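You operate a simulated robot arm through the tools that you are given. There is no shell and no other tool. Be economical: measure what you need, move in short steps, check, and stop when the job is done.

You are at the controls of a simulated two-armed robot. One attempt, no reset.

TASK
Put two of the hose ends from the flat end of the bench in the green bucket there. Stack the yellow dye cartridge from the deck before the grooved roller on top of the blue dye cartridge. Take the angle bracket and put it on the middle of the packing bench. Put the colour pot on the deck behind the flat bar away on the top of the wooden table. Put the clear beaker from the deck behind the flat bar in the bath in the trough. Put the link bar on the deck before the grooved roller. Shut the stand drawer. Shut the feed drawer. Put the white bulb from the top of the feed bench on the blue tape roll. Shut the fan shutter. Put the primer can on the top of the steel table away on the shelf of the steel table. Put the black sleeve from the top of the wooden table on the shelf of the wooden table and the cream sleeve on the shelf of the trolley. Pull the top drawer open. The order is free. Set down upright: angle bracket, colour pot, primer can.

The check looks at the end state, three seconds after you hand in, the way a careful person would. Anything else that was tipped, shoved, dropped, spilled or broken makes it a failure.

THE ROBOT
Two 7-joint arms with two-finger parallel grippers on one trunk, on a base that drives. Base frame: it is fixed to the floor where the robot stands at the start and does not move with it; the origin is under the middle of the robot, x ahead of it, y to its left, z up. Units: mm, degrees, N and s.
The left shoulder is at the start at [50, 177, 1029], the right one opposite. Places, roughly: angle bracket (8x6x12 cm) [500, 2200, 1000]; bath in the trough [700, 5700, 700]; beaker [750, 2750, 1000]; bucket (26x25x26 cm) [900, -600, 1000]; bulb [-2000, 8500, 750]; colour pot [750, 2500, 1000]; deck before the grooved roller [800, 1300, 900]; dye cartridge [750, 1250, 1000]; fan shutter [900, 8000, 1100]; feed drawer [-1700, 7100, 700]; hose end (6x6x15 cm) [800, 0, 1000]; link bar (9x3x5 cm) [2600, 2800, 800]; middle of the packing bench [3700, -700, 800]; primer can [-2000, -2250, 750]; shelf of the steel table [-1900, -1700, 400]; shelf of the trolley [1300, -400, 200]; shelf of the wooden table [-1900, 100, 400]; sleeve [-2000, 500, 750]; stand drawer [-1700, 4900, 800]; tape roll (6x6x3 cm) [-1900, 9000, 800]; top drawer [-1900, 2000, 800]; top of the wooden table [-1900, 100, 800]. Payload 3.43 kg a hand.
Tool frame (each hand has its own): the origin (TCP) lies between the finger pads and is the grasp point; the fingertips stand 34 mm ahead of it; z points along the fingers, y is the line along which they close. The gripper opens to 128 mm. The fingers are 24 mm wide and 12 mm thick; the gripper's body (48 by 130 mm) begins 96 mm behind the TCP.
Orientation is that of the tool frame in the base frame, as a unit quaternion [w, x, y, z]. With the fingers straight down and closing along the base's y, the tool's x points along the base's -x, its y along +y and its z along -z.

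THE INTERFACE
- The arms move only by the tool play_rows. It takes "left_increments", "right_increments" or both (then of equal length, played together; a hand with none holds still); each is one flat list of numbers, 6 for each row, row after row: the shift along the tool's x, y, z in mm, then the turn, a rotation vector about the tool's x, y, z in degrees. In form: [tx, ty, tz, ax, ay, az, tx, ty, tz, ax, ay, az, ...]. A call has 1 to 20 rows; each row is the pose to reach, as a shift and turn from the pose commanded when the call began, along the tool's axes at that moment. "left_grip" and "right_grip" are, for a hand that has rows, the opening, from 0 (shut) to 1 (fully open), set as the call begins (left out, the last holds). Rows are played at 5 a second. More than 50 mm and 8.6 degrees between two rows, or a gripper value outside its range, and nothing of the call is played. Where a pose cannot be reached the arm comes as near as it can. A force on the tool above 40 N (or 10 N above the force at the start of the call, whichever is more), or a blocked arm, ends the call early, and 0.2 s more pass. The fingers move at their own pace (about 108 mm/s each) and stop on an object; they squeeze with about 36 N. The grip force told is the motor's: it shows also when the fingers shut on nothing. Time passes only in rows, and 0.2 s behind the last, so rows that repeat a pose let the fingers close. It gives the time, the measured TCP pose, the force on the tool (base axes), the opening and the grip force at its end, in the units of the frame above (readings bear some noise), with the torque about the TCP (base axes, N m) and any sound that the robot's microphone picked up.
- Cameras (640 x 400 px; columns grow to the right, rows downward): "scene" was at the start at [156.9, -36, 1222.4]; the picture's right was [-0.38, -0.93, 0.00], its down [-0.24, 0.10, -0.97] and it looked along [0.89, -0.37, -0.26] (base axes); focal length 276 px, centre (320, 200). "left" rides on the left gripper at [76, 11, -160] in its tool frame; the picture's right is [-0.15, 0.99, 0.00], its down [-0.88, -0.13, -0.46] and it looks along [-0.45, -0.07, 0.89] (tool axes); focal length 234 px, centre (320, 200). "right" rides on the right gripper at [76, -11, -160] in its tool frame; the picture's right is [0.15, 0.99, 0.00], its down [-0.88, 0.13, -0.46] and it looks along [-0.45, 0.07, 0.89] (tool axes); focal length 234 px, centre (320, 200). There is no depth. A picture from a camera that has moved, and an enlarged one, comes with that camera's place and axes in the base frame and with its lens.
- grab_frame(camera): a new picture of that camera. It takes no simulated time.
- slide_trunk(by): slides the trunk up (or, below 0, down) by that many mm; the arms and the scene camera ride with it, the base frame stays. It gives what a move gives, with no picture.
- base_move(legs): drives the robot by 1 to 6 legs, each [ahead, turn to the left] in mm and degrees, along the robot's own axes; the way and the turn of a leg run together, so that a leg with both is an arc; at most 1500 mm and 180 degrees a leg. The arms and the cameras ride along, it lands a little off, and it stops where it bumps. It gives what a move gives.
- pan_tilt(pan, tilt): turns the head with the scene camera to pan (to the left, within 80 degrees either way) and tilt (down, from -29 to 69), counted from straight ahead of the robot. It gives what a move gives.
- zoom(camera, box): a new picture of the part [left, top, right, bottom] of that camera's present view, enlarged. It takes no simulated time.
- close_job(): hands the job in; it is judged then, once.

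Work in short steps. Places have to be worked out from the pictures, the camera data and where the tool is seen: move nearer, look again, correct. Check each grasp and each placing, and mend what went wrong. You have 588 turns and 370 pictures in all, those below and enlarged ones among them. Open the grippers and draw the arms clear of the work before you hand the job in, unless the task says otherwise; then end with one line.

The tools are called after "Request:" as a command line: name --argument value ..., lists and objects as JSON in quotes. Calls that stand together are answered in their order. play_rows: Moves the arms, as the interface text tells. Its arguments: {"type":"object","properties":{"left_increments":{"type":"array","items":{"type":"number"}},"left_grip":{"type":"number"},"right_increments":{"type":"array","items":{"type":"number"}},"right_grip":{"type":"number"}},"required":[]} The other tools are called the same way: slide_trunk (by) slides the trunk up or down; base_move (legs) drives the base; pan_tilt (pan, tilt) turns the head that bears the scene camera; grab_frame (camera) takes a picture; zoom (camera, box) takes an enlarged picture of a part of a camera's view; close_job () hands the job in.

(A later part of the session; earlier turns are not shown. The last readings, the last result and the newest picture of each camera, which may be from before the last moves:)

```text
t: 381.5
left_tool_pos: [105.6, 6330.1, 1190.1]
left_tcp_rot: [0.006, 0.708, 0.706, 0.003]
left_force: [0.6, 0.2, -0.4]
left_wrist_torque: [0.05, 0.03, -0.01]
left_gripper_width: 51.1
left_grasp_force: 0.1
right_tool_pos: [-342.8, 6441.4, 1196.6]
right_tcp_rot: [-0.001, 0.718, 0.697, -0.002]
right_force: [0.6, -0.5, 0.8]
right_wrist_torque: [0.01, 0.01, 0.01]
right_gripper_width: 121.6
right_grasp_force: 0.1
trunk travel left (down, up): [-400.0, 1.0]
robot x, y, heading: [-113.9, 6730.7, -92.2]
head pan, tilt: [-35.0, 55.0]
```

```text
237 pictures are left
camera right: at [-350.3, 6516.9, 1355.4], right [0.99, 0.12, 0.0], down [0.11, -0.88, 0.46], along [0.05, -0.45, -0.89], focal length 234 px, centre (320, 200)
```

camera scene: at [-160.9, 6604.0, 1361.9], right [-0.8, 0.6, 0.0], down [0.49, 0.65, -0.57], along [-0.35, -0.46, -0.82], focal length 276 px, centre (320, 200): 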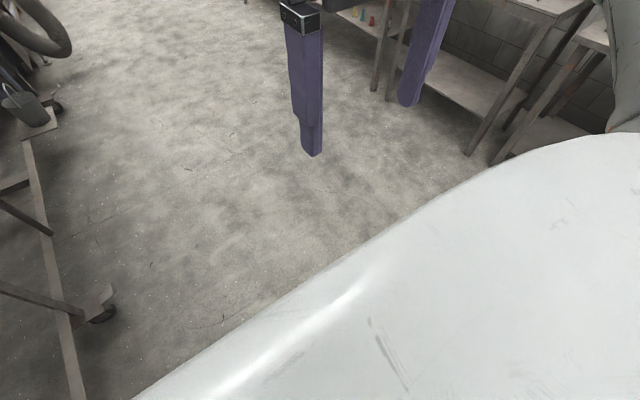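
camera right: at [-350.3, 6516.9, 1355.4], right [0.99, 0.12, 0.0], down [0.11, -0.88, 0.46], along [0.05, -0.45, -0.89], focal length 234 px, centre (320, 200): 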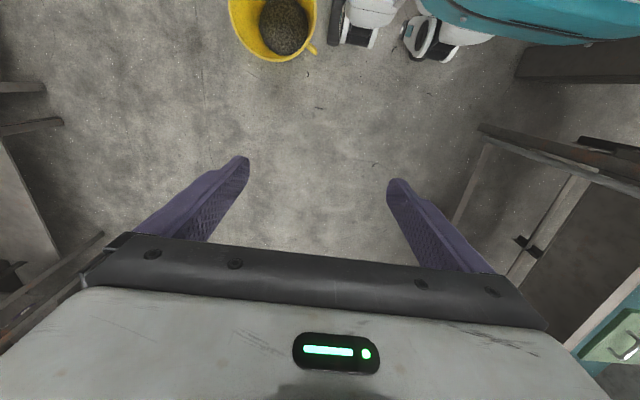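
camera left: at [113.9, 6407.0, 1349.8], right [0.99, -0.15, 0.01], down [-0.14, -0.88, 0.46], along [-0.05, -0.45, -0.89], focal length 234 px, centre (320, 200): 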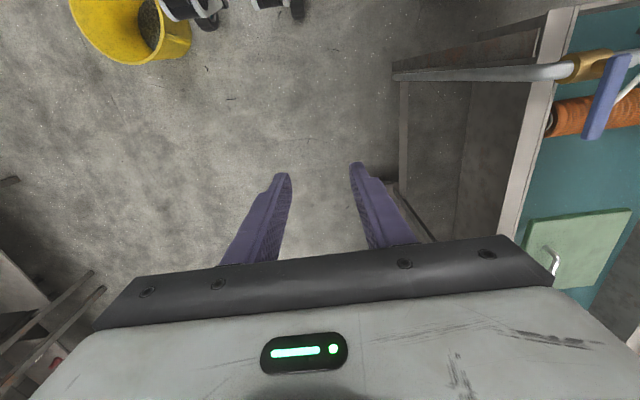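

My right wheel has come up against the yellow bucket (it still stands upright with its contents). I reverse, steer toward +x and go round it.

Request:
base_move --legs '[[-200, 0]]'

Request:
grab_frame --camera "right"

```text
t: 383.1
left_tool_pos: [113.5, 6528.2, 1192.1]
left_tcp_rot: [0.006, 0.708, 0.706, 0.004]
left_force: [-0.1, 0.3, 0.0]
left_wrist_torque: [-0.04, 0.02, -0.02]
left_gripper_width: 51.5
left_grasp_force: 0.0
right_tool_pos: [-334.8, 6638.6, 1196.2]
right_tcp_rot: [-0.001, 0.717, 0.697, 0.0]
right_force: [-0.8, 0.5, 0.0]
right_wrist_torque: [-0.06, 0.01, 0.02]
right_gripper_width: 121.5
right_grasp_force: 0.1
trunk travel left (down, up): [-400.0, 1.0]
robot x, y, heading: [-108.6, 6927.1, -92.2]
head pan, tilt: [-35.0, 55.0]
```

```text
236 pictures are left
camera right: at [-343.0, 6714.3, 1355.6], right [0.99, 0.12, 0.0], down [0.11, -0.88, 0.46], along [0.05, -0.45, -0.89], focal length 234 px, centre (320, 200)
```

right: 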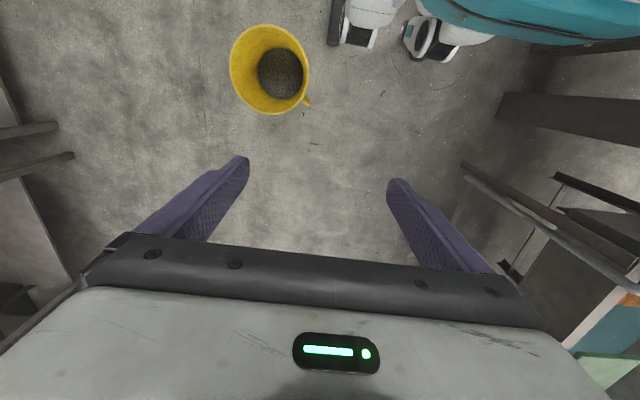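

I reverse a further 200 mm, then steer round with a wide berth.

Request:
base_move --legs '[[-220, 0], [0, 26], [500, 0], [0, -24], [900, 0]]'

Request:
grab_frame --camera "scene"

```text
t: 393.3
left_tool_pos: [316.2, 5561.3, 1191.0]
left_tcp_rot: [0.006, 0.697, 0.717, 0.004]
left_force: [-0.6, 1.4, -0.5]
left_wrist_torque: [-0.05, 0.01, 0.01]
left_gripper_width: 51.2
left_grasp_force: 0.0
right_tool_pos: [-132.6, 5658.3, 1195.8]
right_tcp_rot: [-0.001, 0.706, 0.708, -0.001]
right_force: [-0.7, 0.3, -0.4]
right_wrist_torque: [-0.07, -0.03, 0.0]
right_gripper_width: 121.6
right_grasp_force: 0.2
trunk travel left (down, up): [-400.0, 1.0]
robot x, y, heading: [82.1, 5953.8, -90.1]
head pan, tilt: [-35.0, 55.0]
stopped in leg 5: the robot was blocked; the commanded pose is now the measured one
```

```text
235 pictures are left
camera scene: at [42.3, 5826.5, 1361.9], right [-0.82, 0.57, 0.0], down [0.47, 0.67, -0.57], along [-0.33, -0.47, -0.82], focal length 276 px, centre (320, 200)
```

scene: 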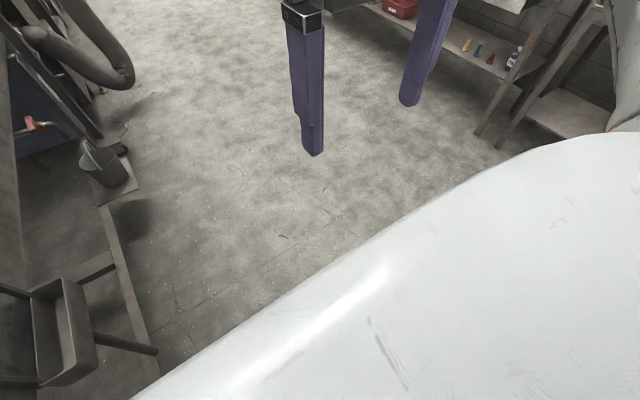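

Too close to the trough now; I reverse a bit and shift to the x≈-200 lane.

Request:
base_move --legs '[[-150, 0], [0, -28], [600, 0], [0, 28], [1400, 0], [1000, 0]]'

Request:
pan_tilt --pan 20 --tilt 30

Request:
grab_frame --camera "scene"

```text
t: 411.7
left_tool_pos: [12.1, 2812.3, 1190.2]
left_tcp_rot: [0.006, 0.694, 0.72, 0.004]
left_force: [0.2, -0.3, 0.6]
left_wrist_torque: [0.03, -0.02, -0.04]
left_gripper_width: 51.4
left_grasp_force: 0.0
right_tool_pos: [-438.5, 2904.2, 1195.9]
right_tcp_rot: [0.0, 0.703, 0.711, -0.001]
right_force: [-0.7, 0.1, -0.5]
right_wrist_torque: [0.01, 0.0, 0.0]
right_gripper_width: 121.6
right_grasp_force: 0.1
trunk travel left (down, up): [-400.0, 1.0]
robot x, y, heading: [-222.9, 3201.7, -89.5]
head pan, tilt: [-35.0, 55.0]
```

```text
t: 412.9
left_tool_pos: [12.6, 2811.4, 1190.0]
left_tcp_rot: [0.006, 0.693, 0.72, 0.004]
left_force: [-0.6, 0.5, -0.7]
left_wrist_torque: [-0.02, -0.03, -0.01]
left_gripper_width: 51.0
left_grasp_force: 0.0
right_tool_pos: [-437.7, 2904.5, 1195.5]
right_tcp_rot: [-0.001, 0.704, 0.71, -0.001]
right_force: [-0.1, 0.1, 0.4]
right_wrist_torque: [-0.01, 0.02, -0.01]
right_gripper_width: 121.7
right_grasp_force: 0.1
trunk travel left (down, up): [-400.0, 1.0]
robot x, y, heading: [-223.6, 3204.7, -89.7]
head pan, tilt: [20.0, 30.0]
```

```text
234 pictures are left
camera scene: at [-191.2, 3048.8, 1397.9], right [-0.94, -0.35, 0.0], down [-0.17, 0.47, -0.87], along [0.3, -0.81, -0.5], focal length 276 px, centre (320, 200)
```

scene: 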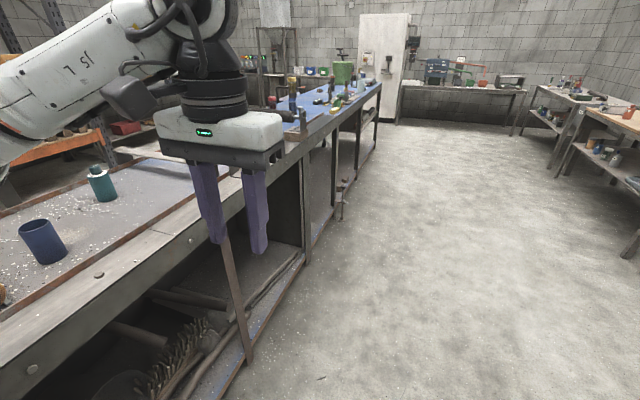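

Next the top drawer across the aisle (both hands free): drive to about (-1000,2140) facing it and lower the trunk.

Request:
base_move --legs '[[0, -36], [1316, 0], [0, -54]]'

Request:
slide_trunk --by -250

Request:
pan_tilt --pan 10 --tilt 20

Request:
grab_frame --camera "scene"

```text
t: 423.7
left_tool_pos: [-1399.3, 1906.6, 1190.0]
left_tcp_rot: [0.006, 1.0, 0.008, -0.001]
left_force: [-0.6, 0.2, 0.7]
left_wrist_torque: [0.01, 0.04, -0.01]
left_gripper_width: 51.3
left_grasp_force: 0.0
right_tool_pos: [-1296.4, 2355.5, 1196.0]
right_tcp_rot: [-0.001, 1.0, -0.005, 0.0]
right_force: [0.6, 0.2, 0.8]
right_wrist_torque: [0.0, 0.01, -0.01]
right_gripper_width: 121.7
right_grasp_force: 0.1
trunk travel left (down, up): [-400.0, 1.0]
robot x, y, heading: [-1001.4, 2133.2, 179.3]
head pan, tilt: [20.0, 30.0]
```

```text
t: 426.3
left_tool_pos: [-1399.2, 1905.5, 940.2]
left_tcp_rot: [0.007, 1.0, 0.008, -0.002]
left_force: [0.2, 0.2, 0.3]
left_wrist_torque: [0.01, 0.01, 0.0]
left_gripper_width: 51.2
left_grasp_force: 0.0
right_tool_pos: [-1295.7, 2356.9, 946.8]
right_tcp_rot: [0.0, 1.0, -0.006, 0.0]
right_force: [0.5, -0.1, -0.1]
right_wrist_torque: [-0.01, 0.01, 0.02]
right_gripper_width: 121.7
right_grasp_force: 0.2
trunk travel left (down, up): [-150.0, 251.0]
robot x, y, heading: [-1000.9, 2132.6, 179.2]
head pan, tilt: [20.0, 30.0]
```

```text
t: 427.0
left_tool_pos: [-1398.8, 1906.3, 939.8]
left_tcp_rot: [0.006, 1.0, 0.009, -0.002]
left_force: [-0.4, 0.5, 0.7]
left_wrist_torque: [-0.02, 0.04, -0.02]
left_gripper_width: 51.2
left_grasp_force: 0.1
right_tool_pos: [-1296.1, 2354.2, 946.0]
right_tcp_rot: [-0.001, 1.0, -0.005, 0.0]
right_force: [0.4, 0.2, 0.9]
right_wrist_torque: [0.0, -0.01, 0.0]
right_gripper_width: 121.5
right_grasp_force: 0.0
trunk travel left (down, up): [-150.0, 251.0]
robot x, y, heading: [-997.0, 2135.9, 179.1]
head pan, tilt: [10.0, 20.0]
```

```text
233 pictures are left
camera scene: at [-1162.3, 2119.8, 1163.9], right [-0.16, 0.99, 0.0], down [0.34, 0.05, -0.94], along [-0.93, -0.15, -0.34], focal length 276 px, centre (320, 200)
```

scene: 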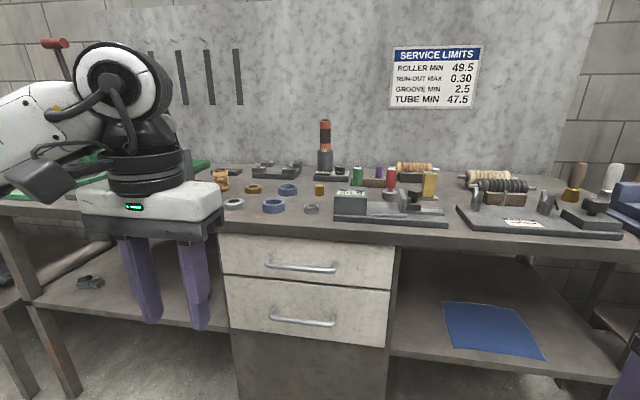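

The top drawer handle is at about (-1715,1978,772). I rotate the left hand: first yaw 90°, then pitch to point forward with fingers closing vertically.

Request:
play_rows --left_increments '[0, 0, 0, 0, 0, 8.2, 0, 0, 0, 0, 0, 16.4, 0, 0, 0, 0, 0, 24.6, 0, 0, 0, 0, 0, 32.8, 0, 0, 0, 0, 0, 41, 0, 0, 0, 0, 0, 49.2, 0, 0, 0, 0, 0, 57.4, 0, 0, 0, 0, 0, 65.6, 0, 0, 0, 0, 0, 73.8, 0, 0, 0, 0, 0, 82, 0, 0, 0, 0, 0, 90]'

Request:
play_rows --left_increments '[-7, 16, 15, -8.2, 0, 0, -13, 33, 30, -16.4, 0, 0, -20, 49, 45, -24.6, 0, 0, -26, 65, 60, -32.8, 0, 0, -33, 82, 75, -41, 0, 0, -39, 98, 90, -49.2, 0, 0, -46, 115, 105, -57.4, 0, 0, -52, 131, 120, -65.6, 0, 0, -59, 147, 135, -73.8, 0, 0, -65, 164, 150, -82, 0, 0, -72, 180, 165, -90, 0, 0]'

Request:
grab_frame --camera "scene"

Request:
grab_frame --camera "left"

```text
t: 429.4
left_tool_pos: [-1294.7, 1984.7, 918.0]
left_tcp_rot: [0.007, 0.713, -0.701, 0.004]
left_force: [-0.2, -0.5, 0.2]
left_wrist_torque: [0.03, 0.01, -0.01]
left_gripper_width: 51.3
left_grasp_force: 0.0
left hand out of reach, approached as far as the arm can: row 8, 9, 10, 11
right_tool_pos: [-1296.8, 2356.6, 946.6]
right_tcp_rot: [-0.001, 1.0, -0.005, 0.0]
right_force: [-0.9, -0.3, -0.5]
right_wrist_torque: [-0.02, -0.03, 0.03]
right_gripper_width: 121.7
right_grasp_force: 0.1
trunk travel left (down, up): [-150.0, 251.0]
robot x, y, heading: [-1000.7, 2132.7, 179.2]
head pan, tilt: [10.0, 20.0]
```

```text
t: 431.8
left_tool_pos: [-1484.9, 2073.8, 771.4]
left_tcp_rot: [0.509, 0.501, -0.498, -0.492]
left_force: [-0.9, 0.3, 0.3]
left_wrist_torque: [-0.01, 0.01, 0.0]
left_gripper_width: 51.1
left_grasp_force: 0.1
left hand out of reach, approached as far as the arm can: row 5, 6, 7, 11
right_tool_pos: [-1295.9, 2355.5, 947.2]
right_tcp_rot: [-0.001, 1.0, -0.005, 0.0]
right_force: [-0.3, 0.8, 0.4]
right_wrist_torque: [0.02, -0.01, 0.02]
right_gripper_width: 121.5
right_grasp_force: 0.0
trunk travel left (down, up): [-150.0, 251.0]
robot x, y, heading: [-997.6, 2136.2, 179.3]
head pan, tilt: [10.0, 20.0]
```

```text
232 pictures are left
camera scene: at [-1162.2, 2120.0, 1164.0], right [-0.16, 0.99, 0.0], down [0.34, 0.05, -0.94], along [-0.93, -0.15, -0.34], focal length 276 px, centre (320, 200)
```

scene: 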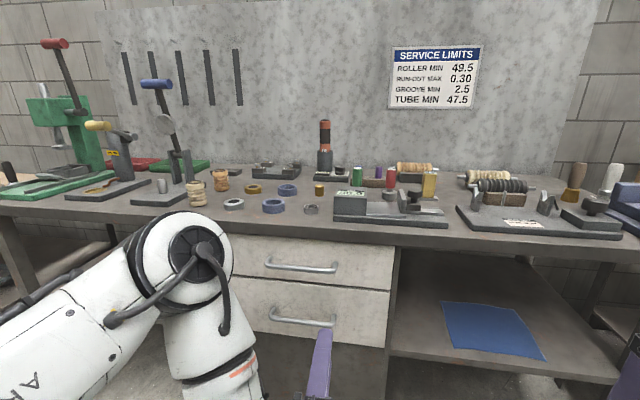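

```text
231 pictures are left
camera left: at [-1323.4, 2001.7, 783.2], right [0.0, 0.16, 0.99], down [0.44, 0.89, -0.14], along [-0.9, 0.43, -0.07], focal length 234 px, centre (320, 200)
```

left: 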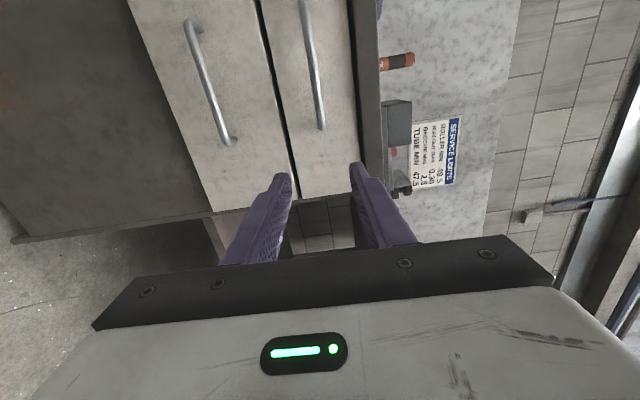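

Tool points forward now. The handle is at about (-1725,1977,779); I align laterally and approach to 60 mm before it.

Request:
play_rows --left_increments '[33, 3, 0, 0, 0, 0, 66, 6, 0, 0, 0, 0, 98, 8, 0, 0, 0, 0, 98, 8, 45, 0, 0, 0, 98, 8, 90, 0, 0, 0, 98, 8, 135, 0, 0, 0, 98, 8, 175, 0, 0, 0, 98, 8, 175, 0, 0, 0]'

Request:
grab_frame --camera "left"

Request:
grab_frame --camera "scene"

```text
t: 433.6
left_tool_pos: [-1638.2, 2057.0, 830.4]
left_tcp_rot: [0.513, 0.517, -0.495, -0.474]
left_force: [0.5, 0.3, 1.1]
left_wrist_torque: [0.0, 0.01, 0.06]
left_gripper_width: 51.4
left_grasp_force: 0.0
left hand out of reach, approached as far as the arm can: row 1, 2, 3, 4, 5, 6, 7, 8
right_tool_pos: [-1296.4, 2355.1, 945.7]
right_tcp_rot: [-0.001, 1.0, -0.007, 0.0]
right_force: [0.0, -1.2, -1.0]
right_wrist_torque: [-0.03, 0.03, -0.01]
right_gripper_width: 121.9
right_grasp_force: 0.1
trunk travel left (down, up): [-150.0, 251.0]
robot x, y, heading: [-1001.0, 2138.3, 179.0]
head pan, tilt: [10.0, 20.0]
```

```text
230 pictures are left
camera left: at [-1474.5, 1991.5, 845.8], right [-0.03, 0.16, 0.99], down [0.41, 0.9, -0.13], along [-0.91, 0.4, -0.1], focal length 234 px, centre (320, 200)
```

left: 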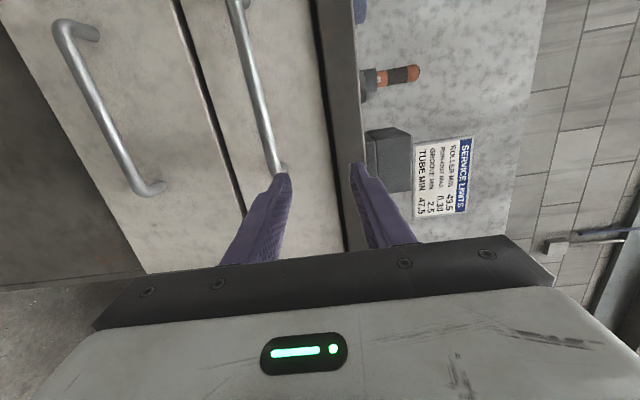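

```text
229 pictures are left
camera scene: at [-1162.3, 2119.9, 1164.0], right [-0.16, 0.99, 0.0], down [0.34, 0.05, -0.94], along [-0.93, -0.15, -0.34], focal length 276 px, centre (320, 200)
```

scene: 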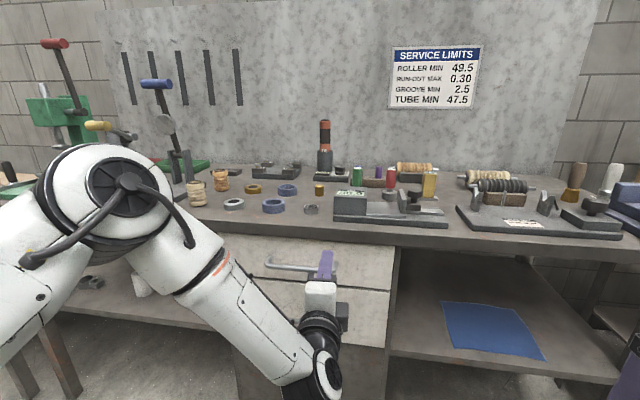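

This wrist roll direction hits a joint limit. I back off and roll the tool the other way round (-180° about its axis).

Request:
play_rows --left_increments '[0, 0, -20, 0, 0, -8.5, 0, 0, -40, 0, 0, -17, 0, 0, -60, 0, 0, -25.5, 0, 0, -80, 0, 0, -34, 0, 0, -100, 0, 0, -42.5, 0, 0, -115, 0, 0, -51, 0, 0, -120, 0, 0, -59.5, 0, 0, -120, 0, 0, -68, 0, 0, -120, 0, 0, -76.5, 0, 0, -120, 0, 0, -85, 0, 0, -120, 0, 0, -93.5, 0, 0, -120, 0, 0, -102, 0, 0, -120, 0, 0, -110.5, 0, 0, -120, 0, 0, -119, 0, 0, -120, 0, 0, -127.5, 0, 0, -120, 0, 0, -136, 0, 0, -120, 0, 0, -144.5, 0, 0, -120, 0, 0, -153, 0, 0, -120, 0, 0, -161.5, 0, 0, -120, 0, 0, -170]'

Request:
grab_frame --camera "scene"

```text
t: 437.8
left_tool_pos: [-1517.9, 2066.8, 831.3]
left_tcp_rot: [0.43, -0.537, -0.473, 0.551]
left_force: [0.6, -0.1, 0.5]
left_wrist_torque: [0.0, 0.0, 0.0]
left_gripper_width: 51.2
left_grasp_force: 0.1
right_tool_pos: [-1295.9, 2355.3, 946.1]
right_tcp_rot: [-0.001, 1.0, -0.005, 0.0]
right_force: [-0.1, -0.1, 0.3]
right_wrist_torque: [-0.05, -0.03, -0.02]
right_gripper_width: 121.5
right_grasp_force: 0.1
trunk travel left (down, up): [-150.0, 251.0]
robot x, y, heading: [-1004.3, 2136.0, 179.2]
head pan, tilt: [10.0, 20.0]
```

```text
228 pictures are left
camera scene: at [-1162.3, 2119.8, 1164.0], right [-0.16, 0.99, 0.0], down [0.34, 0.05, -0.94], along [-0.93, -0.15, -0.34], focal length 276 px, centre (320, 200)
```

scene: 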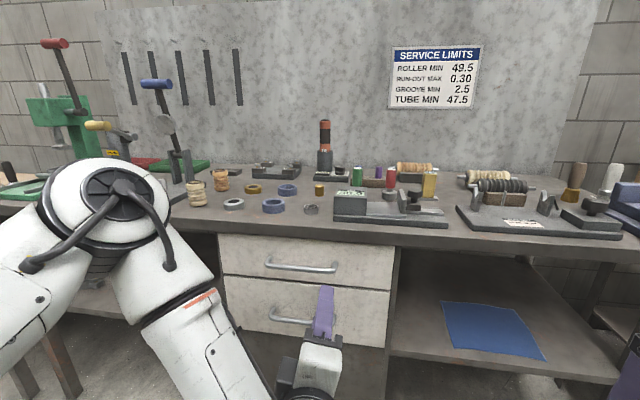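

Rolled. I correct the remaining orientation error and align before the handle.

Request:
play_rows --left_increments '[-35, 31, 0, 0.9, 1.7, -5.3, -71, 63, 5, 1.7, 3.3, -10.6, -71, 63, 50, 1.7, 3.3, -10.6, -71, 63, 95, 1.7, 3.3, -10.6, -71, 63, 138, 1.7, 3.3, -10.6, -71, 63, 138, 1.7, 3.3, -10.6]'

Request:
grab_frame --camera "left"

Request:
grab_frame --camera "scene"

```text
t: 439.2
left_tool_pos: [-1631.8, 2060.5, 833.0]
left_tcp_rot: [-0.481, 0.496, 0.517, -0.505]
left_force: [-0.2, -0.8, -0.4]
left_wrist_torque: [0.0, 0.01, -0.02]
left_gripper_width: 51.3
left_grasp_force: 0.0
left hand out of reach, approached as far as the arm can: row 1, 2, 3, 4, 5, 6
right_tool_pos: [-1296.9, 2355.5, 946.2]
right_tcp_rot: [-0.001, 1.0, -0.005, 0.0]
right_force: [-0.3, 0.8, -0.1]
right_wrist_torque: [0.03, 0.01, 0.0]
right_gripper_width: 121.7
right_grasp_force: 0.0
trunk travel left (down, up): [-150.0, 251.0]
robot x, y, heading: [-1000.4, 2136.3, 179.3]
head pan, tilt: [10.0, 20.0]
```

```text
227 pictures are left
camera left: at [-1475.7, 2143.8, 826.4], right [0.03, -0.15, -0.99], down [0.49, -0.86, 0.15], along [-0.87, -0.49, 0.04], focal length 234 px, centre (320, 200)
```

left: 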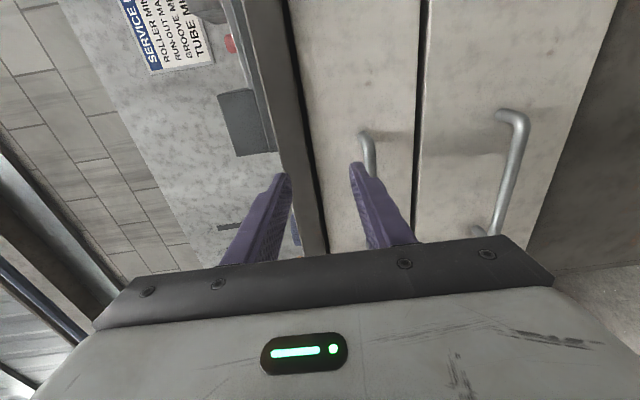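

```text
226 pictures are left
camera scene: at [-1162.3, 2119.9, 1164.0], right [-0.16, 0.99, 0.0], down [0.34, 0.05, -0.94], along [-0.93, -0.15, -0.34], focal length 276 px, centre (320, 200)
```

scene: 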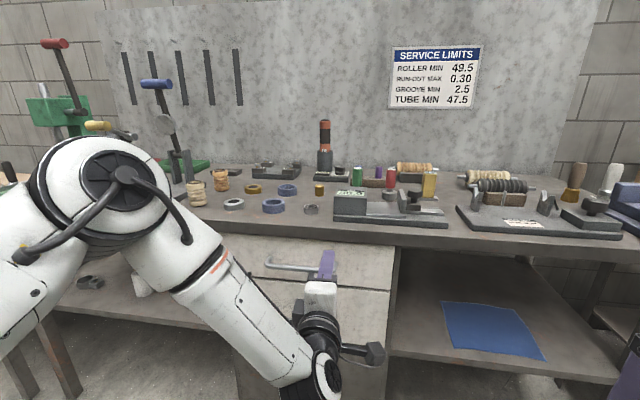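

The arm is simply too folded (target too near). I back the robot up 270 mm and then reach out to the handle again.

Request:
base_move --legs '[[-270, 0]]'

Request:
play_rows --left_increments '[-40, 20, 0, 0, 0, 0, -83, 40, 0, 0, 0, 0, -83, 54, 40, 0, 0, 0, -83, 54, 85, 0, 0, 0, -83, 54, 130, 0, 0, 0, -83, 54, 175, 0, 0, 0, -83, 54, 220, 0, 0, 0, -83, 54, 245, 0, 0, 0, -83, 54, 245, 0, 0, 0]'

Request:
grab_frame --camera "left"

Request:
grab_frame --camera "scene"

```text
t: 441.1
left_tool_pos: [-1368.3, 2055.1, 833.7]
left_tcp_rot: [-0.48, 0.495, 0.518, -0.505]
left_force: [0.3, 0.0, -0.4]
left_wrist_torque: [-0.01, 0.01, 0.03]
left_gripper_width: 51.1
left_grasp_force: 0.0
right_tool_pos: [-1033.7, 2351.4, 946.9]
right_tcp_rot: [-0.001, 1.0, -0.005, 0.0]
right_force: [0.7, -0.6, 0.1]
right_wrist_torque: [0.0, -0.03, -0.01]
right_gripper_width: 121.3
right_grasp_force: 0.0
trunk travel left (down, up): [-150.0, 251.0]
robot x, y, heading: [-740.4, 2133.7, 179.4]
head pan, tilt: [10.0, 20.0]
```

```text
t: 443.1
left_tool_pos: [-1605.9, 1975.9, 806.0]
left_tcp_rot: [-0.464, 0.497, 0.533, -0.504]
left_force: [0.1, -0.5, -0.2]
left_wrist_torque: [0.04, -0.03, -0.01]
left_gripper_width: 51.1
left_grasp_force: 0.0
left hand out of reach, approached as far as the arm can: row 1, 2, 3, 4, 5, 6, 7, 8, 9
right_tool_pos: [-1034.0, 2350.1, 945.6]
right_tcp_rot: [-0.001, 1.0, -0.004, 0.001]
right_force: [0.1, -1.0, 0.3]
right_wrist_torque: [0.01, 0.02, 0.01]
right_gripper_width: 121.6
right_grasp_force: 0.1
trunk travel left (down, up): [-150.0, 251.0]
robot x, y, heading: [-737.9, 2130.9, 179.3]
head pan, tilt: [10.0, 20.0]
```

```text
225 pictures are left
camera left: at [-1452.7, 2063.6, 803.9], right [0.07, -0.15, -0.99], down [0.51, -0.84, 0.16], along [-0.86, -0.52, 0.01], focal length 234 px, centre (320, 200)
```

left: 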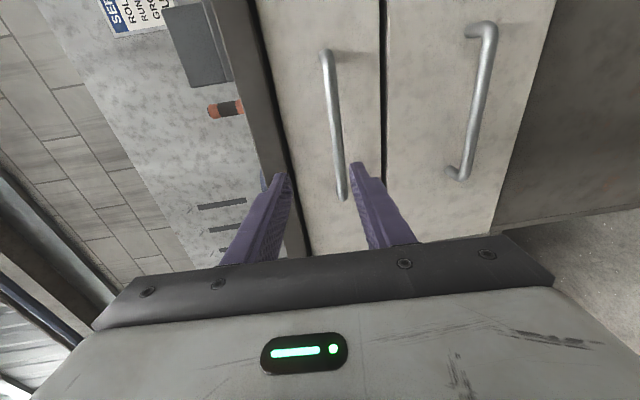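

```text
224 pictures are left
camera scene: at [-899.5, 2115.7, 1164.0], right [-0.16, 0.99, 0.0], down [0.34, 0.06, -0.94], along [-0.93, -0.15, -0.34], focal length 276 px, centre (320, 200)
```

scene: 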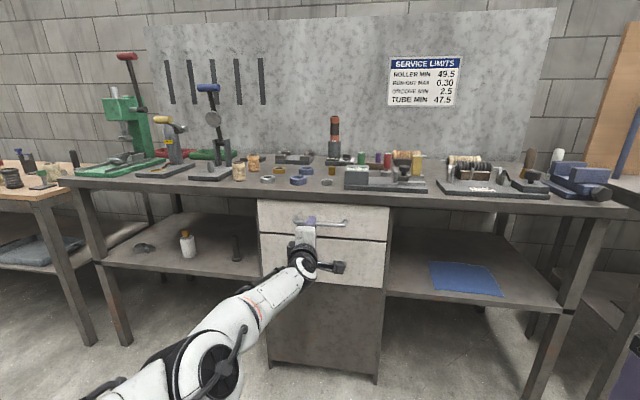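

Handle centre ≈(-1722,1987,778). I drive 60 mm closer and lower the hand 27 mm.

Request:
base_move --legs '[[60, 0]]'

Request:
play_rows --left_increments '[4, 14, -5, 0, 0, 0, 8, 27, -10, 0, 0, 0, 8, 27, -10, 0, 0, 0]'

Request:
grab_frame --camera "left"

```text
t: 444.1
left_tool_pos: [-1667.2, 1976.3, 804.5]
left_tcp_rot: [-0.464, 0.497, 0.534, -0.504]
left_force: [-0.6, 0.0, -0.6]
left_wrist_torque: [0.01, 0.02, -0.01]
left_gripper_width: 51.1
left_grasp_force: 0.0
right_tool_pos: [-1095.7, 2351.1, 946.5]
right_tcp_rot: [-0.001, 1.0, -0.004, 0.0]
right_force: [-0.1, 0.0, 1.1]
right_wrist_torque: [0.0, 0.03, 0.02]
right_gripper_width: 121.5
right_grasp_force: 0.1
trunk travel left (down, up): [-150.0, 251.0]
robot x, y, heading: [-796.2, 2133.7, 179.2]
head pan, tilt: [10.0, 20.0]
```

```text
t: 444.9
left_tool_pos: [-1659.5, 1989.3, 783.5]
left_tcp_rot: [-0.459, 0.497, 0.538, -0.503]
left_force: [-0.1, -0.9, 0.2]
left_wrist_torque: [0.0, -0.02, -0.02]
left_gripper_width: 51.2
left_grasp_force: 0.1
left hand out of reach, approached as far as the arm can: row 2, 3
right_tool_pos: [-1094.9, 2351.5, 947.1]
right_tcp_rot: [-0.001, 1.0, -0.004, 0.0]
right_force: [0.6, -0.7, 0.4]
right_wrist_torque: [0.01, -0.02, 0.03]
right_gripper_width: 121.8
right_grasp_force: 0.1
trunk travel left (down, up): [-150.0, 251.0]
robot x, y, heading: [-796.9, 2133.2, 179.2]
head pan, tilt: [10.0, 20.0]
```

```text
223 pictures are left
camera left: at [-1505.0, 2078.5, 782.6], right [0.08, -0.15, -0.99], down [0.52, -0.84, 0.17], along [-0.85, -0.52, 0.0], focal length 234 px, centre (320, 200)
```

left: 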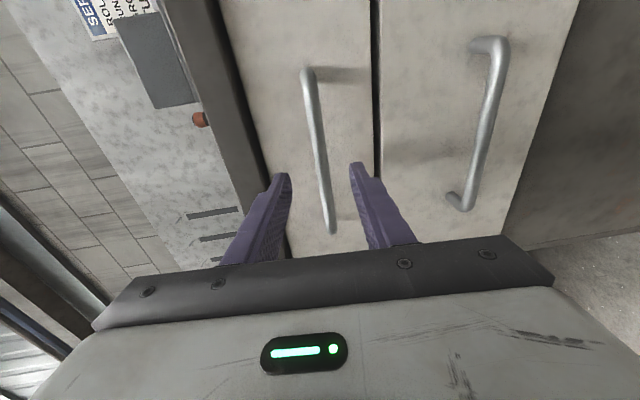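

The bar lies between the fingertips. I drive 45 mm forward so the fingers enclose it, then close.

Request:
base_move --legs '[[45, 0]]'

Request:
play_rows --left_increments '[0, 0, 0, 0, 0, 0, 0, 0, 0, 0, 0, 0, 0, 0, 0, 0, 0, 0]' --left_grip 0

Request:
grab_frame --camera "left"

```text
t: 445.8
left_tool_pos: [-1702.2, 1990.6, 783.0]
left_tcp_rot: [-0.459, 0.497, 0.538, -0.502]
left_force: [-0.6, -0.9, 0.6]
left_wrist_torque: [-0.02, 0.0, 0.0]
left_gripper_width: 51.2
left_grasp_force: 0.0
right_tool_pos: [-1139.1, 2352.0, 946.1]
right_tcp_rot: [-0.001, 1.0, -0.004, 0.001]
right_force: [0.8, 0.0, -0.2]
right_wrist_torque: [0.01, -0.01, 0.01]
right_gripper_width: 121.4
right_grasp_force: 0.1
trunk travel left (down, up): [-150.0, 251.0]
robot x, y, heading: [-841.0, 2129.2, 179.1]
head pan, tilt: [10.0, 20.0]
```

```text
t: 446.6
left_tool_pos: [-1701.2, 1989.6, 778.3]
left_tcp_rot: [-0.458, 0.499, 0.54, -0.5]
left_force: [8.6, -2.1, -12.4]
left_wrist_torque: [-0.12, -0.32, 0.32]
left_gripper_width: 13.7
left_grasp_force: 45.1
right_tool_pos: [-1139.7, 2352.7, 944.8]
right_tcp_rot: [-0.001, 1.0, -0.004, 0.001]
right_force: [0.0, -0.1, -0.2]
right_wrist_torque: [0.0, 0.05, 0.03]
right_gripper_width: 121.3
right_grasp_force: 0.1
trunk travel left (down, up): [-150.0, 251.0]
robot x, y, heading: [-843.3, 2132.4, 179.5]
head pan, tilt: [10.0, 20.0]
```

```text
222 pictures are left
camera left: at [-1548.0, 2078.6, 779.0], right [0.09, -0.14, -0.99], down [0.51, -0.84, 0.17], along [-0.85, -0.52, 0.0], focal length 234 px, centre (320, 200)
```

left: 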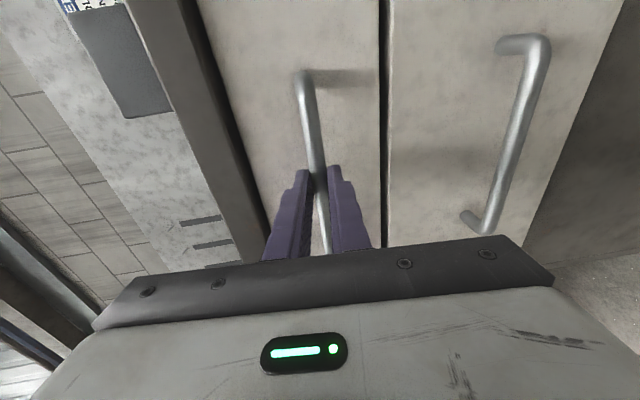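

The handle is gripped. I pull by driving back 170 mm.

Request:
base_move --legs '[[-170, 0]]'

Request:
grab_frame --camera "scene"

```text
t: 448.1
left_tool_pos: [-1527.5, 1989.9, 777.8]
left_tcp_rot: [-0.458, 0.5, 0.539, -0.5]
left_force: [-0.3, 11.0, -14.6]
left_wrist_torque: [0.08, -0.3, 0.52]
left_gripper_width: 13.4
left_grasp_force: 44.9
right_tool_pos: [-966.0, 2349.9, 945.5]
right_tcp_rot: [-0.001, 1.0, -0.004, 0.001]
right_force: [-0.4, -0.1, 0.0]
right_wrist_torque: [0.01, 0.02, 0.0]
right_gripper_width: 121.7
right_grasp_force: 0.1
trunk travel left (down, up): [-150.0, 251.0]
robot x, y, heading: [-667.7, 2131.9, 179.2]
head pan, tilt: [10.0, 20.0]
```

```text
221 pictures are left
camera scene: at [-832.0, 2115.4, 1163.6], right [-0.16, 0.99, 0.0], down [0.34, 0.06, -0.94], along [-0.93, -0.15, -0.34], focal length 276 px, centre (320, 200)
```

scene: 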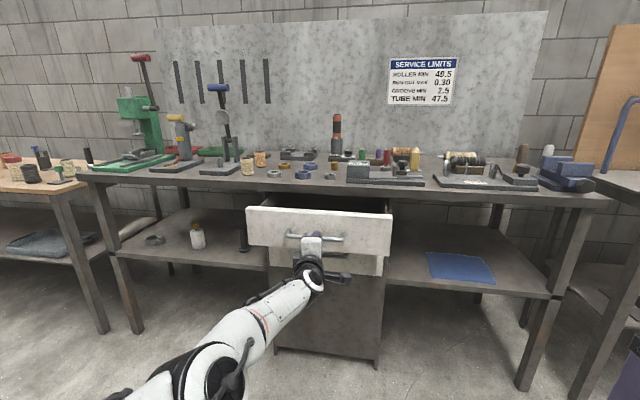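

Open about 175 mm. I pull 60 mm more to make it clearly open.

Request:
base_move --legs '[[-60, 0]]'

Request:
grab_frame --camera "scene"

```text
t: 449.0
left_tool_pos: [-1468.4, 1988.9, 778.1]
left_tcp_rot: [-0.459, 0.501, 0.539, -0.498]
left_force: [0.7, 5.6, -5.9]
left_wrist_torque: [0.13, -0.13, -0.54]
left_gripper_width: 13.7
left_grasp_force: 44.6
right_tool_pos: [-906.5, 2347.9, 947.5]
right_tcp_rot: [-0.001, 1.0, -0.002, 0.001]
right_force: [0.2, 0.5, 0.1]
right_wrist_torque: [0.03, 0.0, -0.03]
right_gripper_width: 121.7
right_grasp_force: 0.0
trunk travel left (down, up): [-150.0, 251.0]
robot x, y, heading: [-612.7, 2125.3, 179.6]
head pan, tilt: [10.0, 20.0]
```

```text
220 pictures are left
camera scene: at [-771.7, 2114.5, 1163.8], right [-0.17, 0.99, 0.0], down [0.34, 0.06, -0.94], along [-0.93, -0.16, -0.34], focal length 276 px, centre (320, 200)
```

scene: 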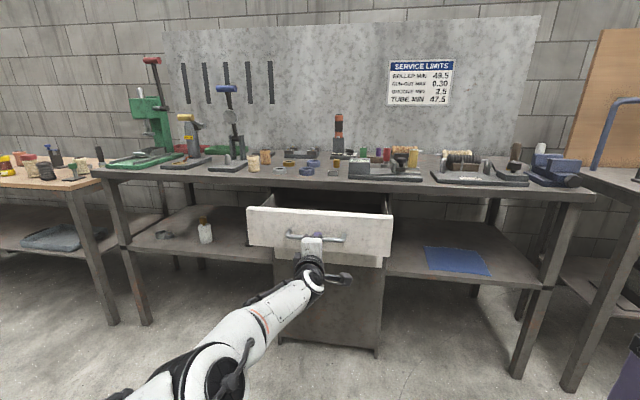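

Open 235 mm. I release the handle and drive straight back.

Request:
play_rows --left_increments '[0, 0, 0, 0, 0, 0, 0, 0, 0, 0, 0, 0]' --left_grip 0.45

Request:
base_move --legs '[[-200, 0]]'

Request:
zoom --camera "scene" --box '[200, 150, 440, 300]'

```text
t: 449.6
left_tool_pos: [-1467.0, 1988.9, 778.6]
left_tcp_rot: [-0.459, 0.501, 0.538, -0.498]
left_force: [0.3, 1.5, -0.4]
left_wrist_torque: [0.01, -0.02, 0.0]
left_gripper_width: 57.6
left_grasp_force: 0.0
right_tool_pos: [-906.5, 2348.6, 946.5]
right_tcp_rot: [-0.002, 1.0, -0.003, 0.001]
right_force: [-0.5, 0.1, 0.6]
right_wrist_torque: [0.01, 0.02, 0.01]
right_gripper_width: 121.8
right_grasp_force: 0.0
trunk travel left (down, up): [-150.0, 251.0]
robot x, y, heading: [-608.5, 2131.7, 179.6]
head pan, tilt: [10.0, 20.0]
```

```text
t: 451.2
left_tool_pos: [-1270.0, 1985.5, 778.3]
left_tcp_rot: [-0.458, 0.5, 0.54, -0.499]
left_force: [0.3, 0.8, 0.5]
left_wrist_torque: [-0.03, -0.06, -0.02]
left_gripper_width: 57.9
left_grasp_force: 0.0
right_tool_pos: [-709.9, 2346.9, 947.0]
right_tcp_rot: [-0.001, 1.0, -0.001, 0.001]
right_force: [0.7, -0.3, 0.2]
right_wrist_torque: [0.01, 0.04, 0.02]
right_gripper_width: 121.9
right_grasp_force: 0.1
trunk travel left (down, up): [-150.0, 251.0]
robot x, y, heading: [-411.6, 2129.7, 179.6]
head pan, tilt: [10.0, 20.0]
```

```text
2.67 times, centred on (320, 225) of scene
camera zoom: at [-573.8, 2112.4, 1164.0], right [-0.17, 0.99, 0.0], down [0.34, 0.06, -0.94], along [-0.93, -0.16, -0.34], focal length 737 px, centre (320, 133)
```

zoom: 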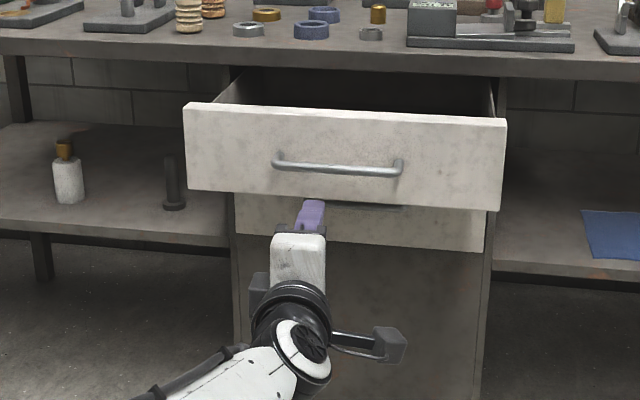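

Top drawer is open. I bring the left arm back to its neutral pose (roll back, then pitch down).

Request:
play_rows --left_increments '[0, 0, 0, 0, 0, 8.2, 0, 0, 0, 0, 0, 16.4, 0, 0, 0, 0, 0, 24.6, 0, 0, 0, 0, 0, 32.8, 0, 0, 0, 0, 0, 41, 0, 0, 0, 0, 0, 49.2, 0, 0, 0, 0, 0, 57.4, 0, 0, 0, 0, 0, 65.6, 0, 0, 0, 0, 0, 73.8, 0, 0, 0, 0, 0, 82, 0, 0, 0, 0, 0, 88]'

Request:
play_rows --left_increments '[-15, 8, -40, 0, 8.2, 0, -30, 16, -80, 0, 16.4, 0, -45, 24, -120, 0, 24.6, 0, -60, 32, -160, 0, 32.8, 0, -75, 40, -200, 0, 41, 0, -90, 48, -240, 0, 49.2, 0, -105, 56, -280, 0, 57.4, 0, -120, 64, -320, 0, 65.6, 0, -135, 72, -360, 0, 73.8, 0, -150, 80, -400, 0, 82, 0, -162, 90, -440, 0, 90, 0]'

```text
t: 453.6
left_tool_pos: [-1270.5, 1985.5, 777.2]
left_tcp_rot: [0.018, 0.734, 0.04, -0.678]
left_force: [0.1, 0.5, -0.4]
left_wrist_torque: [-0.02, 0.0, -0.02]
left_gripper_width: 57.3
left_grasp_force: 0.0
right_tool_pos: [-710.2, 2346.6, 945.7]
right_tcp_rot: [-0.001, 1.0, -0.001, 0.001]
right_force: [-0.4, 0.1, -0.8]
right_wrist_torque: [0.01, 0.02, -0.02]
right_gripper_width: 121.7
right_grasp_force: 0.1
trunk travel left (down, up): [-150.0, 251.0]
robot x, y, heading: [-413.1, 2132.7, 179.6]
head pan, tilt: [10.0, 20.0]
```

```text
t: 456.0
left_tool_pos: [-840.8, 1923.6, 971.2]
left_tcp_rot: [-0.017, 0.998, 0.04, 0.041]
left_force: [-0.7, -0.7, 0.0]
left_wrist_torque: [0.0, 0.01, 0.02]
left_gripper_width: 57.8
left_grasp_force: 0.0
right_tool_pos: [-708.9, 2345.8, 947.0]
right_tcp_rot: [-0.001, 1.0, -0.002, 0.0]
right_force: [0.1, 0.1, -0.7]
right_wrist_torque: [0.0, -0.02, 0.02]
right_gripper_width: 121.8
right_grasp_force: 0.0
trunk travel left (down, up): [-150.0, 251.0]
robot x, y, heading: [-411.5, 2132.2, 179.9]
head pan, tilt: [10.0, 20.0]
```

I straighten the left tool, raise the trunk and drive to the pot: stand at about (100,2385) facing the deck.

Request:
play_rows --left_increments '[0, 0, 0, -2, -4.7, 4.6]' --left_grip 0.9

Request:
slide_trunk --by 250

Request:
base_move --legs '[[0, -151], [500, 0], [0, -29], [60, 0]]'

Request:
pan_tilt --pan 0 --tilt 30

Request:
grab_frame --camera "scene"

Request:
grab_frame --camera "left"

```text
t: 456.4
left_tool_pos: [-840.2, 1922.9, 971.4]
left_tcp_rot: [0.001, 1.0, -0.001, 0.0]
left_force: [-0.7, -0.9, -0.6]
left_wrist_torque: [-0.02, 0.0, 0.04]
left_gripper_width: 115.2
left_grasp_force: 0.1
right_tool_pos: [-709.1, 2345.8, 946.3]
right_tcp_rot: [0.0, 1.0, -0.001, 0.0]
right_force: [0.3, 0.0, -0.3]
right_wrist_torque: [-0.02, -0.01, 0.01]
right_gripper_width: 121.8
right_grasp_force: 0.1
trunk travel left (down, up): [-150.0, 251.0]
robot x, y, heading: [-413.1, 2127.8, 179.8]
head pan, tilt: [10.0, 20.0]
```

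```text
t: 459.0
left_tool_pos: [-840.7, 1925.2, 1220.2]
left_tcp_rot: [0.001, 1.0, 0.0, -0.001]
left_force: [-0.2, 0.4, -0.6]
left_wrist_torque: [-0.01, 0.02, 0.02]
left_gripper_width: 115.2
left_grasp_force: 0.1
right_tool_pos: [-710.6, 2346.2, 1196.9]
right_tcp_rot: [-0.001, 1.0, -0.001, 0.001]
right_force: [0.1, -0.3, -0.1]
right_wrist_torque: [0.02, 0.01, 0.02]
right_gripper_width: 121.1
right_grasp_force: 0.0
trunk travel left (down, up): [-400.0, 1.0]
robot x, y, heading: [-413.8, 2129.5, 179.5]
head pan, tilt: [10.0, 20.0]
```

```text
t: 470.1
left_tool_pos: [514.4, 2524.9, 1221.1]
left_tcp_rot: [0.0, 0.022, 1.0, 0.001]
left_force: [-0.4, -0.9, -1.0]
left_wrist_torque: [-0.01, 0.06, 0.01]
left_gripper_width: 115.3
left_grasp_force: 0.1
right_tool_pos: [363.0, 2109.0, 1196.9]
right_tcp_rot: [-0.001, 0.024, 1.0, 0.0]
right_force: [0.5, -1.2, 0.6]
right_wrist_torque: [0.0, 0.03, -0.02]
right_gripper_width: 121.5
right_grasp_force: 0.1
trunk travel left (down, up): [-400.0, 1.0]
robot x, y, heading: [79.0, 2337.5, -3.1]
head pan, tilt: [10.0, 20.0]
```

```text
t: 470.9
left_tool_pos: [512.6, 2525.4, 1221.8]
left_tcp_rot: [0.001, 0.022, 1.0, 0.0]
left_force: [0.3, 0.1, 0.2]
left_wrist_torque: [0.03, 0.03, 0.0]
left_gripper_width: 115.3
left_grasp_force: 0.1
right_tool_pos: [361.8, 2109.6, 1196.0]
right_tcp_rot: [0.0, 0.025, 1.0, -0.001]
right_force: [0.6, -0.3, 0.0]
right_wrist_torque: [0.0, -0.01, -0.03]
right_gripper_width: 121.4
right_grasp_force: 0.0
trunk travel left (down, up): [-400.0, 1.0]
robot x, y, heading: [76.4, 2340.2, -3.0]
head pan, tilt: [0.0, 30.0]
```

```text
218 pictures are left
camera scene: at [236.7, 2332.2, 1398.0], right [-0.05, -1.0, 0.0], down [-0.5, 0.03, -0.87], along [0.87, -0.04, -0.5], focal length 276 px, centre (320, 200)
```

scene: 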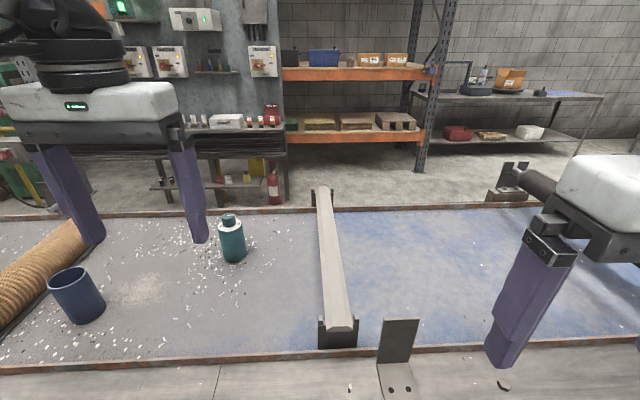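

```text
217 pictures are left
camera left: at [437.1, 2539.7, 1380.9], right [0.19, 0.98, 0.0], down [0.87, -0.17, 0.46], along [0.45, -0.08, -0.89], focal length 234 px, centre (320, 200)
```

left: 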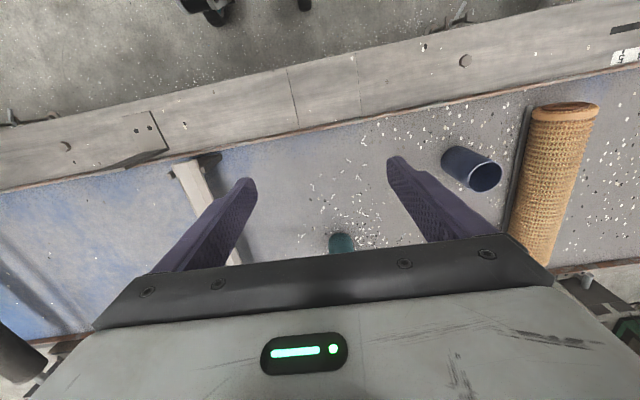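

Pot stands at ≈(788,2525), top ≈1030. I bring the left hand in with a 25° tilt to the pre-grasp.

Request:
play_rows --left_increments '[-39, 2, 28, 0, -4.2, 0, -78, 4, 55, 0, -8.4, 0, -117, 6, 83, 0, -12.6, 0, -155, 8, 111, 0, -16.8, 0, -194, 10, 138, 0, -21, 0, -233, 12, 160, 0, -25, 0, -233, 12, 160, 0, -25, 0]'

Request:
grab_frame --camera "left"

```text
t: 472.5
left_tool_pos: [748.9, 2522.9, 1060.3]
left_tcp_rot: [0.218, 0.021, 0.976, -0.003]
left_force: [-0.5, -0.3, 0.6]
left_wrist_torque: [0.0, 0.0, -0.02]
left_gripper_width: 115.1
left_grasp_force: 0.1
right_tool_pos: [361.9, 2110.4, 1195.6]
right_tcp_rot: [0.0, 0.024, 1.0, 0.0]
right_force: [-0.6, -0.9, 0.3]
right_wrist_torque: [0.01, -0.02, -0.02]
right_gripper_width: 121.9
right_grasp_force: 0.0
trunk travel left (down, up): [-400.0, 1.0]
robot x, y, heading: [71.4, 2343.3, -3.0]
head pan, tilt: [0.0, 30.0]
```

```text
216 pictures are left
camera left: at [613.0, 2540.3, 1173.3], right [0.18, 0.98, 0.07], down [0.6, -0.16, 0.79], along [0.78, -0.1, -0.61], focal length 234 px, centre (320, 200)
```

left: 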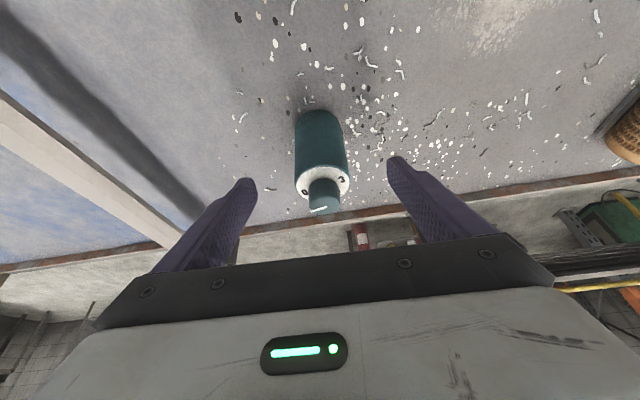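

Centred on the pot ((800,2521)). I advance 110 mm and close.

Request:
play_rows --left_increments '[-1, 0, 37, 0, 0, 0, -2, 0, 74, 0, 0, 0, -3, 0, 108, 0, 0, 0, -3, 0, 108, 0, 0, 0]'

Request:
play_rows --left_increments '[0, 0, 0, 0, 0, 0, 0, 0, 0, 0, 0, 0, 0, 0, 0, 0, 0, 0, 0, 0, 0, 0, 0, 0]' --left_grip 0

Request:
grab_frame --camera "left"

```text
t: 473.5
left_tool_pos: [793.7, 2527.3, 964.5]
left_tcp_rot: [0.217, 0.022, 0.976, -0.003]
left_force: [-0.2, -0.2, -0.2]
left_wrist_torque: [-0.01, 0.0, -0.02]
left_gripper_width: 114.9
left_grasp_force: 0.1
right_tool_pos: [362.3, 2109.5, 1197.3]
right_tcp_rot: [0.001, 0.024, 1.0, -0.001]
right_force: [0.5, -0.4, -0.9]
right_wrist_torque: [-0.01, -0.04, 0.0]
right_gripper_width: 121.3
right_grasp_force: 0.1
trunk travel left (down, up): [-400.0, 1.0]
robot x, y, heading: [77.1, 2342.9, -3.0]
head pan, tilt: [0.0, 30.0]
```

```text
t: 474.5
left_tool_pos: [794.9, 2527.7, 964.5]
left_tcp_rot: [0.217, 0.021, 0.976, -0.003]
left_force: [-1.2, -0.5, -0.1]
left_wrist_torque: [-0.04, -0.05, 0.01]
left_gripper_width: 56.8
left_grasp_force: 35.9
right_tool_pos: [363.3, 2109.7, 1196.7]
right_tcp_rot: [0.0, 0.024, 1.0, -0.001]
right_force: [0.4, 1.0, 0.1]
right_wrist_torque: [0.02, 0.0, -0.01]
right_gripper_width: 121.7
right_grasp_force: 0.1
trunk travel left (down, up): [-400.0, 1.0]
robot x, y, heading: [76.8, 2344.0, -2.8]
head pan, tilt: [0.0, 30.0]
```

```text
215 pictures are left
camera left: at [658.6, 2544.1, 1076.6], right [0.18, 0.98, 0.06], down [0.6, -0.16, 0.79], along [0.78, -0.1, -0.62], focal length 234 px, centre (320, 200)
```

left: 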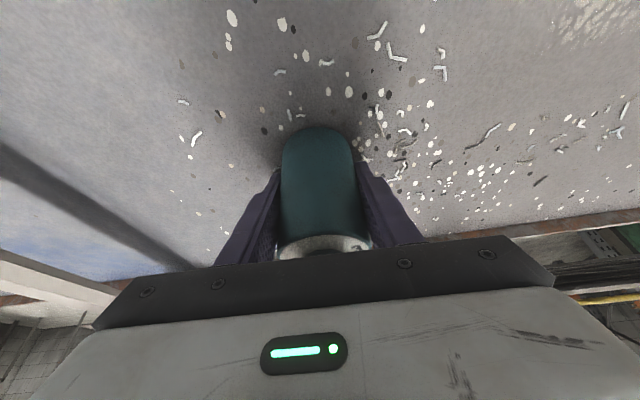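

Gripped (56.8 mm). I lift and draw back.

Request:
play_rows --left_increments '[-19, 0, -40, 0, 0, 0, -38, 0, -81, 0, 0, 0, -57, 0, -122, 0, 0, 0, -76, 0, -163, 0, 0, 0, -95, 0, -204, 0, 0, 0, -62, 0, -225, 0, 0, 0, -22, 0, -244, 0, 0, 0, 18, 0, -263, 0, 0, 0, 58, 0, -282, 0, 0, 0, 98, 0, -300, 0, 0, 0]'

Request:
grab_frame --camera "scene"

```text
t: 476.7
left_tool_pos: [574.2, 2529.3, 1194.6]
left_tcp_rot: [0.218, 0.023, 0.976, -0.005]
left_force: [0.2, 0.3, -0.9]
left_wrist_torque: [0.01, -0.02, 0.0]
left_gripper_width: 56.6
left_grasp_force: 35.7
right_tool_pos: [362.5, 2109.6, 1196.8]
right_tcp_rot: [0.0, 0.024, 1.0, -0.002]
right_force: [-0.3, 0.2, -0.8]
right_wrist_torque: [-0.03, -0.01, -0.03]
right_gripper_width: 121.5
right_grasp_force: 0.0
trunk travel left (down, up): [-400.0, 1.0]
robot x, y, heading: [79.2, 2340.7, -3.0]
head pan, tilt: [0.0, 30.0]
```

```text
214 pictures are left
camera scene: at [236.3, 2332.7, 1398.0], right [-0.05, -1.0, 0.0], down [-0.5, 0.03, -0.87], along [0.87, -0.05, -0.5], focal length 276 px, centre (320, 200)
```

scene: 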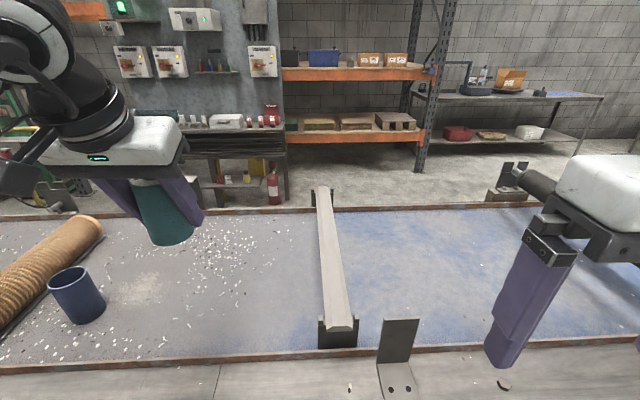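

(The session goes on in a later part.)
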